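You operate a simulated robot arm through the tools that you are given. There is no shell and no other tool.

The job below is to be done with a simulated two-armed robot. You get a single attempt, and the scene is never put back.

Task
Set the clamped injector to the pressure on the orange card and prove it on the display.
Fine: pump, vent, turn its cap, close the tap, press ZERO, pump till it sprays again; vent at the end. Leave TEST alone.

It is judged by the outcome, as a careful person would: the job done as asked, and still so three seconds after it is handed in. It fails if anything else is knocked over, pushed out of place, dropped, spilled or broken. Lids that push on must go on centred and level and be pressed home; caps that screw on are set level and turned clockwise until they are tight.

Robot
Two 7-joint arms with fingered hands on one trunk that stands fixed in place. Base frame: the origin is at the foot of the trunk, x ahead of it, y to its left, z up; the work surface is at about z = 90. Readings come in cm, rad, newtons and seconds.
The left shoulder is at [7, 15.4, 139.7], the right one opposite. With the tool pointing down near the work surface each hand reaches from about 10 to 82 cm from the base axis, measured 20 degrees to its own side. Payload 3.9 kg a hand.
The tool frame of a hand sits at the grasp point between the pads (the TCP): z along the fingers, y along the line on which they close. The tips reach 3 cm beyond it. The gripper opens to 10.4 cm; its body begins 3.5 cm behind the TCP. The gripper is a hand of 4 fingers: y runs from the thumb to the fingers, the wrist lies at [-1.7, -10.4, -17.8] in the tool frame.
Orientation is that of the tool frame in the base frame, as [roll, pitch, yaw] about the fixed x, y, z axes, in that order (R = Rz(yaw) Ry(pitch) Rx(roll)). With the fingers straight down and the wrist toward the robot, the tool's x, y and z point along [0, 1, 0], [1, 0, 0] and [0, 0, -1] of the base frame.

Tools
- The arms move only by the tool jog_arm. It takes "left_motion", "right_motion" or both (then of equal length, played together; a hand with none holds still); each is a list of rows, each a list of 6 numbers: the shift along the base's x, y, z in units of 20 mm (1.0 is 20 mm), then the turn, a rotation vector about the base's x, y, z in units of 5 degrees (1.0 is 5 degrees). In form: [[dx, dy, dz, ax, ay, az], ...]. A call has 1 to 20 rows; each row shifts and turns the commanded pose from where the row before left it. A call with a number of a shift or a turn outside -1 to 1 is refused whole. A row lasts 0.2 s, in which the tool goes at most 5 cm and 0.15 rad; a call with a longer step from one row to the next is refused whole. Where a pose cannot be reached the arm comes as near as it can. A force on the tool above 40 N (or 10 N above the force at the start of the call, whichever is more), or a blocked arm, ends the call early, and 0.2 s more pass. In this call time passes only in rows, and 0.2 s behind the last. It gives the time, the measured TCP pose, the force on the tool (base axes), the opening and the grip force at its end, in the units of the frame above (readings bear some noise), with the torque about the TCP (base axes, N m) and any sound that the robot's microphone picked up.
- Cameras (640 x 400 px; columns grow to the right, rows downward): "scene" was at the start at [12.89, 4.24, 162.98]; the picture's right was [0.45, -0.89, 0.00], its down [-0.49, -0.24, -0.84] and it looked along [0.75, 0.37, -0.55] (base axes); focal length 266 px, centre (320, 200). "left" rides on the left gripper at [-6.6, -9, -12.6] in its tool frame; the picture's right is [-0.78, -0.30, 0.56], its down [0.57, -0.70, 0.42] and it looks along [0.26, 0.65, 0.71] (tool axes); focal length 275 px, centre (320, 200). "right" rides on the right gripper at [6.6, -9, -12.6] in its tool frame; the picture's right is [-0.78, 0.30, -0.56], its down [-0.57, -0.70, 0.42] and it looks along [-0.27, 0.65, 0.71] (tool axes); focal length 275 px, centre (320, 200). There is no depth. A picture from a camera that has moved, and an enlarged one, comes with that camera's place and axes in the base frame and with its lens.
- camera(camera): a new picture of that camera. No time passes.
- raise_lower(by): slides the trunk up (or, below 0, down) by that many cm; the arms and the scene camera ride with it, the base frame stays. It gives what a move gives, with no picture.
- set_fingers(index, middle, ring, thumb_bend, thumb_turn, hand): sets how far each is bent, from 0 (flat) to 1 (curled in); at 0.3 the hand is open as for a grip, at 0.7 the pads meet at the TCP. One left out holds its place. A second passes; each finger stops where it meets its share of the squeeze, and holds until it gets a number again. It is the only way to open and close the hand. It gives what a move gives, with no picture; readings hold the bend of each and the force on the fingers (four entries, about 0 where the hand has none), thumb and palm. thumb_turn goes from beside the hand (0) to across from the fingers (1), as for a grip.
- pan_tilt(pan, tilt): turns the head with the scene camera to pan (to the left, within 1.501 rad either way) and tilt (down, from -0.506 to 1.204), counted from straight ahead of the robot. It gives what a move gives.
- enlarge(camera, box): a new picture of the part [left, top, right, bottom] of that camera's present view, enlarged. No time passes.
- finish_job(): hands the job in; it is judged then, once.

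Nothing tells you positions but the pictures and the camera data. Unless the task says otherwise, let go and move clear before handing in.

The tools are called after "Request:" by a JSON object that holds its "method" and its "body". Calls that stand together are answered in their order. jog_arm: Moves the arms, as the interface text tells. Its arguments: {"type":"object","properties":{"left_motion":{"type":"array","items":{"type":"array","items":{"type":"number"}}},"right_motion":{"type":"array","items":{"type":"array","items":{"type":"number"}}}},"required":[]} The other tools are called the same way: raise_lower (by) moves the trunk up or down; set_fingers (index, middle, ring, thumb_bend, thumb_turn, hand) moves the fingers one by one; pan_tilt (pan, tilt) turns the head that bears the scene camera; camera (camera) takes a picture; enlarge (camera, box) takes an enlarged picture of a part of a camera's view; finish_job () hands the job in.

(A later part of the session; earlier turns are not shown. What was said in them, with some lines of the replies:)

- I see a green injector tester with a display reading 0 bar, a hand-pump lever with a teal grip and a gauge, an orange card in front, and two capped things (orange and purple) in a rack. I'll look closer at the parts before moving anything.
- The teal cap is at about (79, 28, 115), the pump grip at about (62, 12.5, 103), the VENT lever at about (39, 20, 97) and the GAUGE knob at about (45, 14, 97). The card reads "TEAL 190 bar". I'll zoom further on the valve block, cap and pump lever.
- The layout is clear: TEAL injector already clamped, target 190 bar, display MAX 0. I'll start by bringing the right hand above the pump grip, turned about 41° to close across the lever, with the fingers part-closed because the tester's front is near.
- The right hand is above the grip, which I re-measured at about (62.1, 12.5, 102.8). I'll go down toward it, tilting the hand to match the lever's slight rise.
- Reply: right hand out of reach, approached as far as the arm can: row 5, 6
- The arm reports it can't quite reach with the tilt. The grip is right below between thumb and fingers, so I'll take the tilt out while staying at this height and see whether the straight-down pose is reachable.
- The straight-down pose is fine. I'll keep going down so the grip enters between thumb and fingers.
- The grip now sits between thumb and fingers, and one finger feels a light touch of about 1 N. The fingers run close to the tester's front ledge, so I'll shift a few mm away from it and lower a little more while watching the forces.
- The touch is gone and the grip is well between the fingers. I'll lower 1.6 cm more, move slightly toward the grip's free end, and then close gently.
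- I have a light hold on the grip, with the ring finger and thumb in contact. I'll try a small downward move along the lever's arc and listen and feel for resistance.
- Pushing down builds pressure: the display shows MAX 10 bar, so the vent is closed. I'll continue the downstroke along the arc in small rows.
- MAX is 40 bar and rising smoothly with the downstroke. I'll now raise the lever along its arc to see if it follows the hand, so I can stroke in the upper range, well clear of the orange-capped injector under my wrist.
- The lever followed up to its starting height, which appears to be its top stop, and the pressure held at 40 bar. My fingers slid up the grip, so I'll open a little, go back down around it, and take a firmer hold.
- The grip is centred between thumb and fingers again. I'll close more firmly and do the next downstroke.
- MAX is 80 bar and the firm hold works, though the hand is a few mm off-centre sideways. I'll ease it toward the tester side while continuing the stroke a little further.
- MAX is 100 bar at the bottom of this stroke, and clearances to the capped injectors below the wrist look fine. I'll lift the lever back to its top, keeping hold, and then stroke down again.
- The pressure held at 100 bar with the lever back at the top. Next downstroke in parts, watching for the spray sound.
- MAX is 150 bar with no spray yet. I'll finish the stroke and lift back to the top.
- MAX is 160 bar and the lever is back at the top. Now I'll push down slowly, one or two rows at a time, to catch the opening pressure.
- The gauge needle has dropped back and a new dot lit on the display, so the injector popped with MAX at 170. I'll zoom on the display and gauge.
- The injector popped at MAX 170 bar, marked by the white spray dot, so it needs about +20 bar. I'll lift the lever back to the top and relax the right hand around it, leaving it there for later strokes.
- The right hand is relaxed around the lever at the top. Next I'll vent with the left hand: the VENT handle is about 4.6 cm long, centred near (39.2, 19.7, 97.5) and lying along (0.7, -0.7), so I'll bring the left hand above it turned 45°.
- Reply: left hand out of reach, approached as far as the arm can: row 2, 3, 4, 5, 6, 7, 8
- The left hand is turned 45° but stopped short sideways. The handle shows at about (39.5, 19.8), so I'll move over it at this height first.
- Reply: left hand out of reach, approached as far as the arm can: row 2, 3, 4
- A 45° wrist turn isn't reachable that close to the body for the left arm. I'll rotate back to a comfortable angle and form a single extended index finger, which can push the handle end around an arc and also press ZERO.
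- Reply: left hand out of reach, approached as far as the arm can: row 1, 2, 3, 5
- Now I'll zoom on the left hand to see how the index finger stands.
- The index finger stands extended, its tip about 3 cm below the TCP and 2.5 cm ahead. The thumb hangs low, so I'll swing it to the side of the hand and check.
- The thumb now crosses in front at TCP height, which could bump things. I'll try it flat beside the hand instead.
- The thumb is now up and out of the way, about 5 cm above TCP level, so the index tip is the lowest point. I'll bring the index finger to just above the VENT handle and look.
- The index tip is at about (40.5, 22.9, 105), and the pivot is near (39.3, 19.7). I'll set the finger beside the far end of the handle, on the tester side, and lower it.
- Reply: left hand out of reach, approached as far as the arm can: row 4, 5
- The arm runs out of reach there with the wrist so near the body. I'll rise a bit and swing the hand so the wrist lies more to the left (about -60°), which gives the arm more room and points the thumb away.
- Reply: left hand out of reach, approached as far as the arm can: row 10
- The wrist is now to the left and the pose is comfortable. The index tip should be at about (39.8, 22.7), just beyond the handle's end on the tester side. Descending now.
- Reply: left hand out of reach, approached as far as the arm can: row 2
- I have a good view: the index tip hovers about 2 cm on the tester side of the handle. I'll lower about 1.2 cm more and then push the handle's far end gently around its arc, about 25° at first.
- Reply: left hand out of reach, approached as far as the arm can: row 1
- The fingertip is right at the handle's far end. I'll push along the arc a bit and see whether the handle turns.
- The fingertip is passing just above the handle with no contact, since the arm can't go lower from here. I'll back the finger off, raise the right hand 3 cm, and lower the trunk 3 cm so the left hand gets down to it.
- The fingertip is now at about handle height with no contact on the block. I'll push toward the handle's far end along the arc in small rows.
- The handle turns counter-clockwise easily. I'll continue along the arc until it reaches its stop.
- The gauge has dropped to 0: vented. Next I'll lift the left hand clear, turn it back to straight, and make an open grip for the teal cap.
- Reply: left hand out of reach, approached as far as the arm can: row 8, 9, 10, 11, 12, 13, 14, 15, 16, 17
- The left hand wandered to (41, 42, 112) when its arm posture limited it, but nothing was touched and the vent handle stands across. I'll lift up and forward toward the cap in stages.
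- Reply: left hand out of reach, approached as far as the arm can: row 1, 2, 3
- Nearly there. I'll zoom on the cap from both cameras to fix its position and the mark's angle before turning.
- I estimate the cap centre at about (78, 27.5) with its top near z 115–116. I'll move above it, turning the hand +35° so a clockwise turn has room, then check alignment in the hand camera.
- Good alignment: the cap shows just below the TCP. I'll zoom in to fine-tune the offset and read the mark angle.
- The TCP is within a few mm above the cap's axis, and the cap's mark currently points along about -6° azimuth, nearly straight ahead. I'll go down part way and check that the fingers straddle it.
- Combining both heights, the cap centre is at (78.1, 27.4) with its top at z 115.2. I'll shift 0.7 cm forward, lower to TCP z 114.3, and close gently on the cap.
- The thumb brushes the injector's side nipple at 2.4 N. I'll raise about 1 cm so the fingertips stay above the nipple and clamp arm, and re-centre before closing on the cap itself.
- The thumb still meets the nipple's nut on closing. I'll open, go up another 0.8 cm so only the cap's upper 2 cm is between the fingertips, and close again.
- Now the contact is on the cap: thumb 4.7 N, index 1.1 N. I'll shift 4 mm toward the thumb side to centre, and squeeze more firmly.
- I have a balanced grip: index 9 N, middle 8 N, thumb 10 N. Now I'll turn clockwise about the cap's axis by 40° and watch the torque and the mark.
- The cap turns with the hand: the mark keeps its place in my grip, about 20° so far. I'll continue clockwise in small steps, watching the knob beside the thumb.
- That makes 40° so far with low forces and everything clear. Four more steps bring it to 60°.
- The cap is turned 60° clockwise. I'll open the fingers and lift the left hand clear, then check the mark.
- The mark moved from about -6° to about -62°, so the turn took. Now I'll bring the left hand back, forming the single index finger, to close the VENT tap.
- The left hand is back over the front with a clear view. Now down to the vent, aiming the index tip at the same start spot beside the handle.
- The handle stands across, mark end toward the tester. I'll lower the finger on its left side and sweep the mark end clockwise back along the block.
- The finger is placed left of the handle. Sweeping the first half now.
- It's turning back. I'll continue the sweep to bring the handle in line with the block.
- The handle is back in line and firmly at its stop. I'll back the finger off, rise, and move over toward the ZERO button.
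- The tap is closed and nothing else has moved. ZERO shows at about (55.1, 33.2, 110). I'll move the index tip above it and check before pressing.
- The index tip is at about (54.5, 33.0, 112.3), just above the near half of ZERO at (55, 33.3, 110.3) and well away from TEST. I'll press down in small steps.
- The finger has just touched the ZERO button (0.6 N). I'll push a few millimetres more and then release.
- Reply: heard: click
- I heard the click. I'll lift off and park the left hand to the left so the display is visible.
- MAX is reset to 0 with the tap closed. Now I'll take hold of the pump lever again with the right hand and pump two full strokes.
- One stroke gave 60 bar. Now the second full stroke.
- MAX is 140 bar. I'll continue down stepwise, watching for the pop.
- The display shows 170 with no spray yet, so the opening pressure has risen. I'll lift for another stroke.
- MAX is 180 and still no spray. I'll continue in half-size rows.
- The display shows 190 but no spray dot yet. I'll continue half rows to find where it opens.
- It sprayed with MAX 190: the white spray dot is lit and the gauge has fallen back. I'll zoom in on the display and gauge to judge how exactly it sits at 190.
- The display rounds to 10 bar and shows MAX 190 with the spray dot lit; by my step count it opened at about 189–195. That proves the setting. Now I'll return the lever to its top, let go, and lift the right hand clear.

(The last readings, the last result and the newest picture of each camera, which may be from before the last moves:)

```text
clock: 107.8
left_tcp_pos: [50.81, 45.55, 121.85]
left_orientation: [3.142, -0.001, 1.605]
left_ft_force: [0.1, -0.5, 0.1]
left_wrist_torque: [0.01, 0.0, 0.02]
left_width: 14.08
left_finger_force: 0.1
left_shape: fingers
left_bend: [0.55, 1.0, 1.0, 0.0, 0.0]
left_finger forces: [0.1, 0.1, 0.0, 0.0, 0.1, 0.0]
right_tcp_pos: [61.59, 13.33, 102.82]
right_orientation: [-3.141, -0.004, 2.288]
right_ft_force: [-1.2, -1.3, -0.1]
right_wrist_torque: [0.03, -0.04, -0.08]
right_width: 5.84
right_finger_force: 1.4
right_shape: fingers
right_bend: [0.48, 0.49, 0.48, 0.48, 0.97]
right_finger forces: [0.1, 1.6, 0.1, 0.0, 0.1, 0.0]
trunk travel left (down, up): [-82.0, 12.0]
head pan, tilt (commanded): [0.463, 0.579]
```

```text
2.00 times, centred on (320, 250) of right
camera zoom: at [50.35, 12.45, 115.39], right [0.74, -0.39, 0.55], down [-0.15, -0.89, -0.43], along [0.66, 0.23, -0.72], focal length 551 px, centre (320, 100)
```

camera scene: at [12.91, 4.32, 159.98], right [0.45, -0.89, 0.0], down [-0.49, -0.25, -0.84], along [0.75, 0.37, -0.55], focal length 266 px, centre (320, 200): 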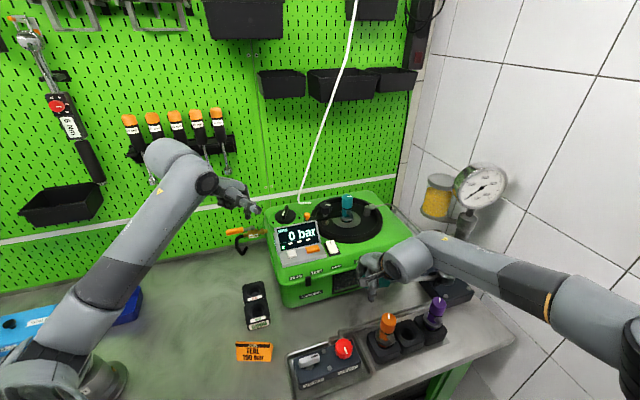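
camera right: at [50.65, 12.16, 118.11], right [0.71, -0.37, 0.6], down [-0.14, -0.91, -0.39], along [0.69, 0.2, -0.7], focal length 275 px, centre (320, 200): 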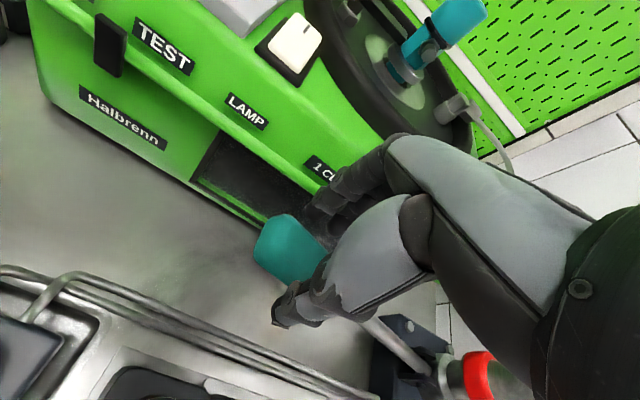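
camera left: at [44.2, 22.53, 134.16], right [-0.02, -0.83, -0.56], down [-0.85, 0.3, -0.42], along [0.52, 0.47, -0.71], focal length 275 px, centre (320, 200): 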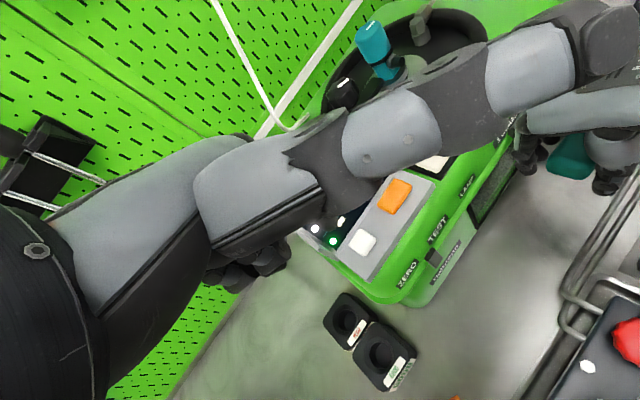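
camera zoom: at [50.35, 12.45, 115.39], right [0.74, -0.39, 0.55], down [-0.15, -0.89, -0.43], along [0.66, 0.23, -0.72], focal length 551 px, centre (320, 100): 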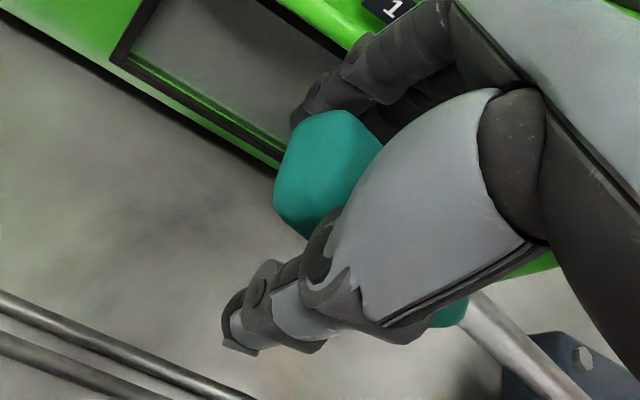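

The fingers are open; one lightly touches the tester ledge, so I'll shift a few mm away from it and then raise the right hand straight up, clear of the lever.

Request:
{"method": "jog_arm", "body": {"right_motion": [[-0.13, -0.11, 0, 0, 0, 0], [0, 0, 0.6, 0, 0, 0], [0, 0, 0.9, 0, 0, 0], [0, 0, 0.9, 0, 0, 0], [0, 0, 1, 0, 0, 0], [0, 0, 1, 0, 0, 0], [-0.2, -0.2, 1, 0, 0, -0.3], [-0.3, -0.3, 1, 0, 0, -0.5], [-0.3, -0.3, 1, 0, 0, -0.5], [-0.3, -0.3, 1, 0, 0, -0.5], [-0.3, -0.3, 1, 0, 0, -0.5], [-0.3, -0.3, 1, 0, 0, -0.5], [-0.3, -0.3, 1, 0, 0, -0.5], [-0.3, -0.3, 1, 0, 0, -0.5]]}}

Request:
{"method": "camera", "body": {"camera": "scene"}}

```text
clock: 110.8
left_tcp_pos: [50.74, 45.69, 121.76]
left_orientation: [3.14, 0.0, 1.608]
left_ft_force: [0.0, -0.4, 0.7]
left_wrist_torque: [0.0, -0.02, -0.02]
left_width: 14.06
left_finger_force: 0.1
left_shape: fingers
left_bend: [0.55, 1.0, 1.0, 0.0, 0.0]
left_finger forces: [0.1, 0.0, 0.0, 0.0, 0.0, 0.0]
right_tcp_pos: [56.61, 8.4, 127.47]
right_orientation: [-3.14, -0.003, 1.956]
right_ft_force: [0.2, -0.5, 0.1]
right_wrist_torque: [0.0, -0.03, -0.03]
right_width: 5.82
right_finger_force: 0.0
right_shape: fingers
right_bend: [0.48, 0.48, 0.48, 0.48, 0.97]
right_finger forces: [0.1, 0.1, 0.0, 0.2, 0.1, 0.0]
trunk travel left (down, up): [-82.0, 12.0]
head pan, tilt (commanded): [0.463, 0.579]
```

```text
taken
camera scene: at [12.81, 4.19, 159.99], right [0.45, -0.89, 0.0], down [-0.49, -0.24, -0.84], along [0.75, 0.37, -0.55], focal length 266 px, centre (320, 200)
```

scene: 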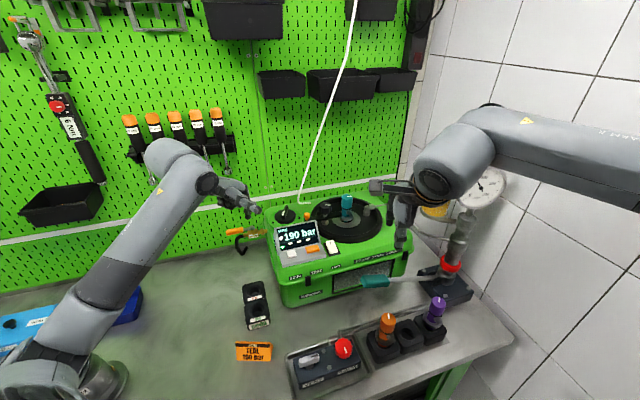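

The right hand is clear and the lever rests at its top. The display holds MAX 190. Now I'll bring the left index back to the vent along the route that worked before.

Request:
{"method": "jog_arm", "body": {"left_motion": [[-0.127, -0.755, 0.17, 0, 0, -0.964], [-0.127, -0.755, 0.17, 0, 0, -0.964], [-0.127, -0.755, 0.17, 0, 0, -0.964], [-0.127, -0.755, 0.17, 0, 0, -0.964], [-0.127, -0.755, 0.17, 0, 0, -0.964], [-0.127, -0.755, 0.17, 0, 0, -0.964], [-0.127, -0.755, 0.17, 0, 0, -0.964], [-0.127, -0.755, 0.17, 0, 0, -0.964], [-0.127, -0.755, 0.17, 0, 0, -0.964], [-0.127, -0.755, 0.17, 0, 0, -0.964], [-0.127, -0.755, 0.17, 0, 0, -0.964]]}}

Request:
{"method": "jog_arm", "body": {"left_motion": [[-0.46, -0.13, -0.93, 0, 0, -0.154], [-0.46, -0.13, -0.93, 0, 0, -0.154], [-0.46, -0.13, -0.93, 0, 0, -0.154], [-0.46, -0.13, -0.93, 0, 0, -0.154], [-0.46, -0.13, -0.93, 0, 0, -0.154], [-0.46, -0.13, -0.93, 0, 0, -0.154], [-0.46, -0.13, -0.93, 0, 0, -0.154], [-0.46, -0.13, -0.93, 0, 0, -0.154], [-0.46, -0.13, -0.93, 0, 0, -0.154], [-0.46, -0.13, -0.9, 0, 0, -0.154]]}}

Request:
{"method": "enlarge", "body": {"camera": "scene", "box": [240, 290, 400, 390]}}

```text
clock: 113.2
left_tcp_pos: [48.34, 28.84, 125.59]
left_orientation: [-3.14, 0.0, 0.681]
left_ft_force: [-0.3, -0.2, -1.1]
left_wrist_torque: [0.03, 0.0, 0.0]
left_width: 14.05
left_finger_force: 0.0
left_shape: fingers
left_bend: [0.55, 1.0, 1.0, 0.0, 0.0]
left_finger forces: [0.0, 0.0, 0.1, 0.0, 0.0, 0.1]
right_tcp_pos: [56.83, 8.43, 127.47]
right_orientation: [-3.139, -0.003, 1.956]
right_ft_force: [-0.3, -0.6, 0.0]
right_wrist_torque: [0.01, -0.02, 0.0]
right_width: 5.84
right_finger_force: 0.1
right_shape: fingers
right_bend: [0.48, 0.48, 0.48, 0.48, 0.97]
right_finger forces: [0.0, 0.0, 0.0, 0.0, 0.0, 0.1]
trunk travel left (down, up): [-82.0, 12.0]
head pan, tilt (commanded): [0.463, 0.579]
```

```text
clock: 115.3
left_tcp_pos: [39.03, 26.42, 106.97]
left_orientation: [-3.141, -0.001, 0.545]
left_ft_force: [0.6, -0.1, 0.0]
left_wrist_torque: [0.0, 0.0, 0.0]
left_width: 14.06
left_finger_force: 0.0
left_shape: fingers
left_bend: [0.55, 1.0, 1.0, 0.0, 0.0]
left_finger forces: [0.0, 0.0, 0.0, 0.1, 0.0, 0.1]
right_tcp_pos: [56.66, 8.42, 127.44]
right_orientation: [-3.14, -0.003, 1.956]
right_ft_force: [0.0, 0.3, -0.3]
right_wrist_torque: [0.0, -0.02, 0.02]
right_width: 5.84
right_finger_force: 0.1
right_shape: fingers
right_bend: [0.48, 0.48, 0.48, 0.48, 0.97]
right_finger forces: [0.1, 0.1, 0.0, 0.1, 0.0, 0.0]
trunk travel left (down, up): [-82.0, 12.0]
head pan, tilt (commanded): [0.463, 0.579]
```

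```text
4.00 times, centred on (320, 340) of scene
camera zoom: at [12.85, 4.22, 159.99], right [0.45, -0.89, 0.0], down [-0.49, -0.24, -0.84], along [0.75, 0.37, -0.55], focal length 1066 px, centre (320, -360)
```

zoom: 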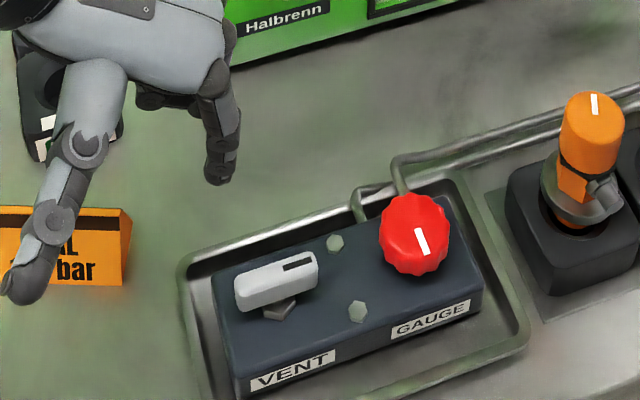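

The same approach as before: descend beside the handle's far end, then sweep it open counter-clockwise.

Request:
{"method": "jog_arm", "body": {"left_motion": [[-0.08, -0.06, -0.88, 0, 0, 0], [-0.07, -0.05, -0.88, 0, 0, 0], [0, 0, -0.88, 0, 0, 0], [0, 0, -0.88, 0, 0, 0], [0, 0, -0.86, 0, 0, 0]]}}

Request:
{"method": "jog_arm", "body": {"left_motion": [[-0.2, -0.2, 0, 0, 0, 0], [-0.25, -0.2, 0, 0, 0, 0], [-0.25, -0.2, 0, 0, 0, 0], [-0.22, -0.26, 0, 0, 0, 0], [-0.12, -0.3, 0, 0, 0, 0], [-0.04, -0.33, 0, 0, 0, 0]]}}

Request:
{"method": "enlarge", "body": {"camera": "scene", "box": [240, 290, 400, 390]}}

Request:
{"method": "enlarge", "body": {"camera": "scene", "box": [260, 140, 510, 300]}}

```text
clock: 116.5
left_tcp_pos: [38.74, 26.28, 98.01]
left_orientation: [-3.141, -0.001, 0.548]
left_ft_force: [-0.4, 0.7, 1.0]
left_wrist_torque: [0.0, 0.0, 0.0]
left_width: 14.08
left_finger_force: 0.2
left_shape: fingers
left_bend: [0.55, 1.0, 1.0, 0.0, 0.0]
left_finger forces: [0.1, 0.0, 0.1, 0.1, 0.1, 0.1]
right_tcp_pos: [56.62, 8.46, 127.53]
right_orientation: [-3.138, -0.003, 1.958]
right_ft_force: [-0.1, 0.4, -0.5]
right_wrist_torque: [-0.02, -0.03, 0.02]
right_width: 5.85
right_finger_force: 0.1
right_shape: fingers
right_bend: [0.48, 0.48, 0.48, 0.48, 0.97]
right_finger forces: [0.0, 0.0, 0.0, 0.0, 0.0, 0.0]
trunk travel left (down, up): [-82.0, 12.0]
head pan, tilt (commanded): [0.463, 0.579]
```

```text
clock: 118.0
left_tcp_pos: [36.58, 23.13, 98.18]
left_orientation: [3.14, 0.0, 0.548]
left_ft_force: [-0.6, 2.3, 0.2]
left_wrist_torque: [0.03, 0.0, -0.02]
left_width: 13.99
left_finger_force: 0.7
left_shape: fingers
left_bend: [0.56, 1.0, 1.0, 0.0, 0.0]
left_finger forces: [1.6, 0.1, 0.1, 0.0, 0.1, 0.0]
right_tcp_pos: [56.69, 8.56, 127.47]
right_orientation: [-3.139, -0.004, 1.958]
right_ft_force: [-0.5, -0.7, 0.2]
right_wrist_torque: [-0.03, 0.02, 0.0]
right_width: 5.85
right_finger_force: 0.1
right_shape: fingers
right_bend: [0.48, 0.48, 0.48, 0.48, 0.97]
right_finger forces: [0.0, 0.0, 0.0, 0.1, 0.0, 0.0]
trunk travel left (down, up): [-82.0, 12.0]
head pan, tilt (commanded): [0.463, 0.579]
```

```text
4.00 times, centred on (320, 340) of scene
camera zoom: at [12.89, 4.24, 159.98], right [0.45, -0.89, 0.0], down [-0.49, -0.24, -0.84], along [0.75, 0.37, -0.55], focal length 1066 px, centre (320, -360)
```

zoom: 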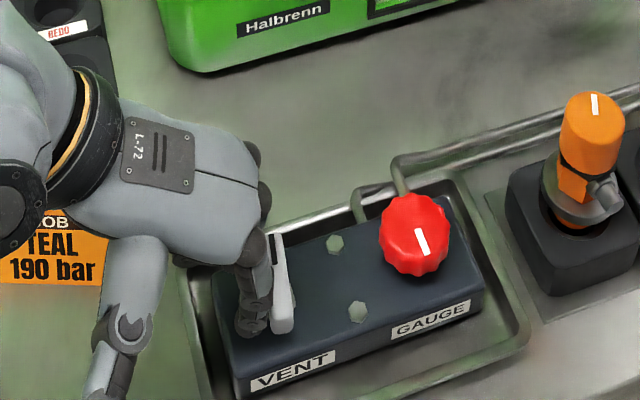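

```text
2.50 times, centred on (385, 220) of scene
camera zoom: at [12.89, 4.24, 159.98], right [0.45, -0.89, 0.0], down [-0.49, -0.24, -0.84], along [0.75, 0.37, -0.55], focal length 666 px, centre (158, 150)
```

zoom: 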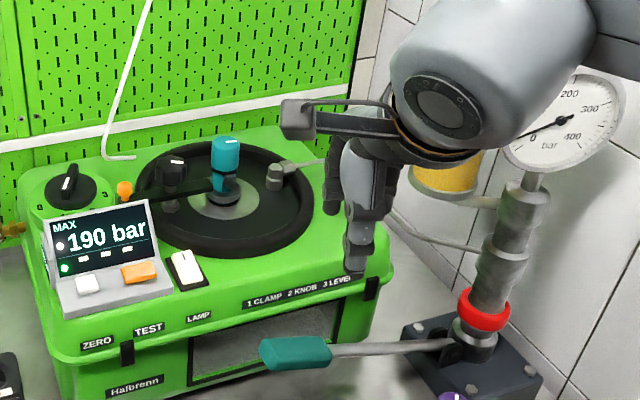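

The gauge is at 0 and the display keeps MAX 190 with the spray dot. I'll nudge the handle a little further to its open stop.

Request:
{"method": "jog_arm", "body": {"left_motion": [[0.03, -0.25, 0, 0, 0, 0], [0.06, -0.2, 0, 0, 0, 0]]}}

Request:
{"method": "enlarge", "body": {"camera": "scene", "box": [240, 290, 400, 390]}}

```text
clock: 118.5
left_tcp_pos: [36.78, 22.39, 98.22]
left_orientation: [-3.141, -0.002, 0.548]
left_ft_force: [-1.8, 6.0, 0.9]
left_wrist_torque: [0.02, 0.0, -0.04]
left_width: 13.78
left_finger_force: 2.9
left_shape: fingers
left_bend: [0.6, 1.0, 1.0, 0.0, 0.0]
left_finger forces: [6.1, 0.1, 0.1, 0.0, 0.0, 0.0]
right_tcp_pos: [56.56, 8.63, 127.5]
right_orientation: [-3.141, -0.001, 1.956]
right_ft_force: [-1.6, -0.6, 1.2]
right_wrist_torque: [-0.01, 0.0, -0.02]
right_width: 5.85
right_finger_force: 0.1
right_shape: fingers
right_bend: [0.48, 0.48, 0.48, 0.48, 0.97]
right_finger forces: [0.0, 0.0, 0.1, 0.1, 0.0, 0.0]
trunk travel left (down, up): [-82.0, 12.0]
head pan, tilt (commanded): [0.463, 0.579]
```

```text
4.00 times, centred on (320, 340) of scene
camera zoom: at [12.8, 4.42, 159.99], right [0.45, -0.89, 0.0], down [-0.49, -0.25, -0.84], along [0.75, 0.37, -0.55], focal length 1066 px, centre (320, -360)
```

zoom: 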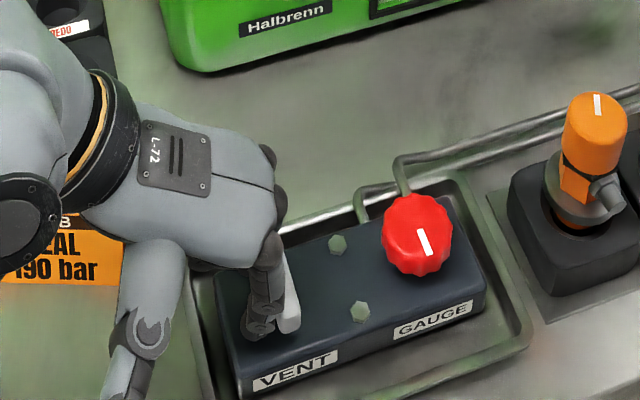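

The handle is at its open stop. I'll back the finger off and retreat upward along the known-good route, then take final views.

Request:
{"method": "jog_arm", "body": {"left_motion": [[-0.1, 0.25, 0, 0, 0, 0], [-0.15, 0.15, 0, 0, 0, 0], [0, 0, 0.8, 0, 0, 0], [0, 0, 0.9, 0, 0, 0], [0, 0, 0.9, 0, 0, 0], [0.45, 0.4, 0.95, 0, 0, 0], [0.5, 0.5, 0.98, 0, 0, 0], [0.5, 0.5, 0.98, 0, 0, 0], [0.5, 0.5, 0.98, 0, 0, 0], [0.5, 0.5, 0.98, 0, 0, 0], [0.5, 0.5, 0.98, 0, 0, 0], [0.5, 0.5, 0.98, 0, 0, 0], [0.5, 0.5, 0.98, 0, 0, 0], [0.5, 0.5, 0.98, 0, 0, 0]]}}

Request:
{"method": "camera", "body": {"camera": "scene"}}

Request:
{"method": "enlarge", "body": {"camera": "scene", "box": [230, 270, 450, 400]}}

Request:
{"method": "enlarge", "body": {"camera": "scene", "box": [260, 140, 510, 300]}}

```text
clock: 121.5
left_tcp_pos: [45.32, 32.03, 121.03]
left_orientation: [3.141, -0.001, 0.545]
left_ft_force: [-0.3, 0.6, -0.2]
left_wrist_torque: [0.02, 0.01, -0.03]
left_width: 14.07
left_finger_force: 0.0
left_shape: fingers
left_bend: [0.55, 1.0, 1.0, 0.0, 0.0]
left_finger forces: [0.1, 0.1, 0.0, 0.0, 0.0, 0.0]
right_tcp_pos: [56.69, 8.52, 127.55]
right_orientation: [-3.138, -0.004, 1.956]
right_ft_force: [-0.3, 0.0, -0.1]
right_wrist_torque: [0.0, -0.01, 0.0]
right_width: 5.84
right_finger_force: 0.0
right_shape: fingers
right_bend: [0.48, 0.48, 0.48, 0.48, 0.97]
right_finger forces: [0.0, 0.0, 0.1, 0.0, 0.1, 0.0]
trunk travel left (down, up): [-82.0, 12.0]
head pan, tilt (commanded): [0.463, 0.579]
```

```text
taken
camera scene: at [12.97, 4.23, 159.98], right [0.45, -0.89, 0.0], down [-0.49, -0.24, -0.84], along [0.75, 0.37, -0.55], focal length 266 px, centre (320, 200)
```

scene: 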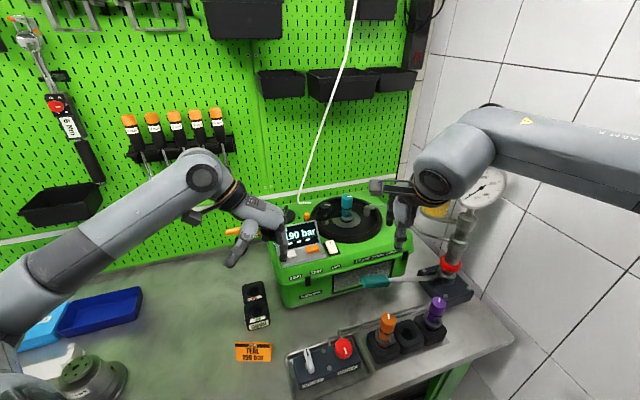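

```text
2.91 times, centred on (340, 335) of scene
camera zoom: at [12.97, 4.23, 159.98], right [0.45, -0.89, 0.0], down [-0.49, -0.24, -0.84], along [0.75, 0.37, -0.55], focal length 775 px, centre (262, -193)
```

zoom: 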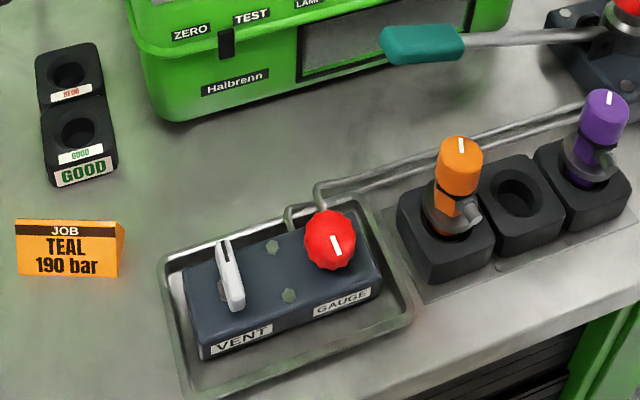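

```text
2.50 times, centred on (385, 220) of scene
camera zoom: at [12.97, 4.23, 159.98], right [0.45, -0.89, 0.0], down [-0.49, -0.24, -0.84], along [0.75, 0.37, -0.55], focal length 666 px, centre (158, 150)
```

zoom: 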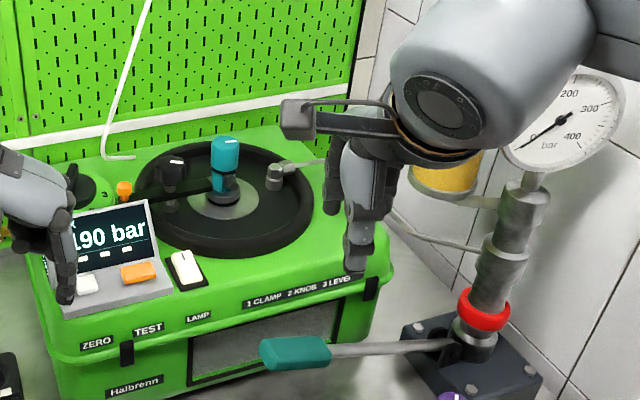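

Everything is in place: vent open, gauge at 0, MAX 190 with the spray dot, lever at rest, card, trays and other injectors untouched. I'll move both hands well clear and take a last look before handing in.

Request:
{"method": "jog_arm", "body": {"left_motion": [[-0.1, 0.8, 0.7, 0, 0, 0.3], [-0.1, 0.9, 0.7, 0, 0, 0.3], [-0.1, 0.9, 0.7, 0, 0, 0.3], [-0.1, 0.9, 0.6, 0, 0, 0.3], [-0.1, 0.9, 0.5, 0, 0, 0.3], [-0.1, 0.8, 0.3, 0, 0, 0.3]], "right_motion": [[-0.4, -0.4, 0.9, 0, 0, -0.3], [-0.5, -0.5, 0.9, 0, 0, -0.4], [-0.5, -0.5, 0.9, 0, 0, -0.4], [-0.5, -0.5, 0.9, 0, 0, -0.4], [-0.5, -0.5, 0.8, 0, 0, -0.4], [-0.4, -0.4, 0.6, 0, 0, -0.3]]}}

Request:
{"method": "camera", "body": {"camera": "scene"}}

Request:
{"method": "enlarge", "body": {"camera": "scene", "box": [260, 140, 510, 300]}}

Request:
{"method": "enlarge", "body": {"camera": "scene", "box": [300, 185, 400, 255]}}

```text
clock: 123.0
left_tcp_pos: [43.83, 42.31, 127.93]
left_orientation: [-3.141, -0.001, 0.705]
left_ft_force: [-0.6, 0.5, 0.6]
left_wrist_torque: [0.0, -0.01, 0.0]
left_width: 14.06
left_finger_force: 0.1
left_shape: fingers
left_bend: [0.55, 1.0, 1.0, 0.0, 0.0]
left_finger forces: [0.0, 0.1, 0.0, 0.0, 0.0, 0.0]
right_tcp_pos: [51.08, 3.04, 137.5]
right_orientation: [-3.139, -0.003, 1.763]
right_ft_force: [0.3, -0.4, -0.5]
right_wrist_torque: [0.0, 0.0, 0.02]
right_width: 5.82
right_finger_force: 0.0
right_shape: fingers
right_bend: [0.48, 0.48, 0.48, 0.48, 0.97]
right_finger forces: [0.0, 0.1, 0.1, 0.0, 0.1, 0.0]
trunk travel left (down, up): [-82.0, 12.0]
head pan, tilt (commanded): [0.463, 0.579]
```

```text
taken
camera scene: at [12.84, 4.22, 159.99], right [0.45, -0.89, 0.0], down [-0.49, -0.24, -0.84], along [0.75, 0.37, -0.55], focal length 266 px, centre (320, 200)
```

scene: 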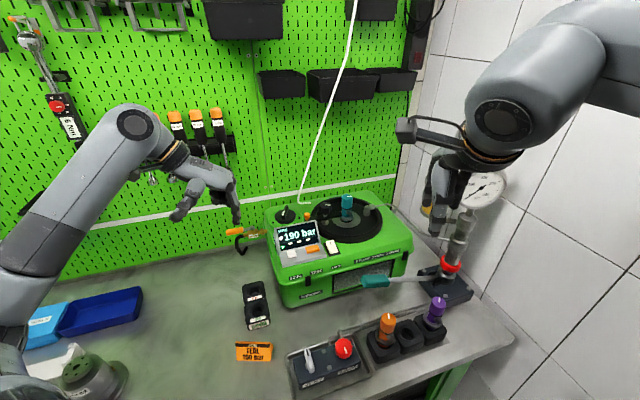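

```text
2.50 times, centred on (385, 220) of scene
camera zoom: at [12.84, 4.22, 159.99], right [0.45, -0.89, 0.0], down [-0.49, -0.24, -0.84], along [0.75, 0.37, -0.55], focal length 666 px, centre (158, 150)
```

zoom: 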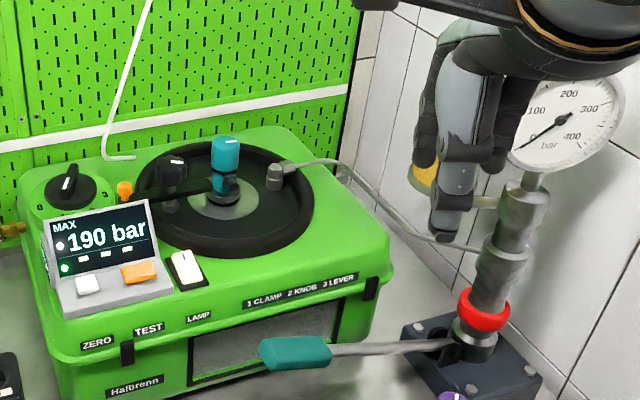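

```text
5.71 times, centred on (350, 220) of scene
camera zoom: at [12.84, 4.22, 159.99], right [0.45, -0.89, 0.0], down [-0.49, -0.24, -0.84], along [0.75, 0.37, -0.55], focal length 1523 px, centre (149, 86)
```

zoom: 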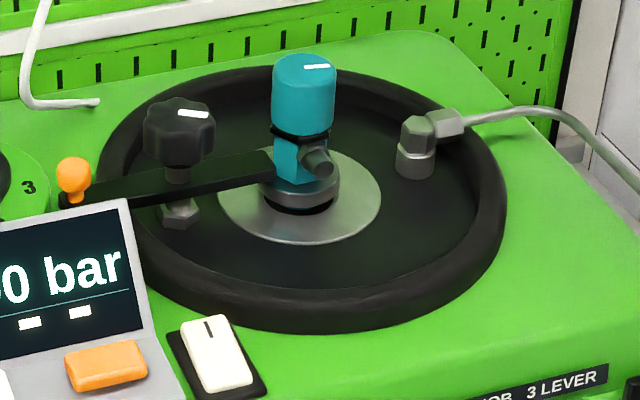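

The teal injector opens at MAX 190 bar on the display with the spray dot lit, matching the card. The vent is open and the gauge reads 0, TEST was never touched, the lever is at rest, both hands are clear and nothing else has moved. I'm handing in the job.

Request:
{"method": "finish_job", "body": {}}

```text
The job is handed in.
```

The teal injector is set to the card's 190 bar. On the final test after pressing ZERO, the display showed MAX 190 bar with the spray dot lit.

- **Before:** the first pump-up opened it at MAX 170 bar.
- **Adjustment:** I vented, turned the cap 60° clockwise, closed the tap, pressed ZERO and pumped until it sprayed again.
- **Precision:** the display seems to round to the nearest 10 bar. From the last pump strokes I estimate it opens at roughly 189–195 bar. I did not run a second test to narrow that down.
- **How I left it:** the vent is open and the gauge reads 0, with MAX 190 still on the display. The lever is at its top and both hands are clear. I never touched TEST, and the final views show nothing else moved.
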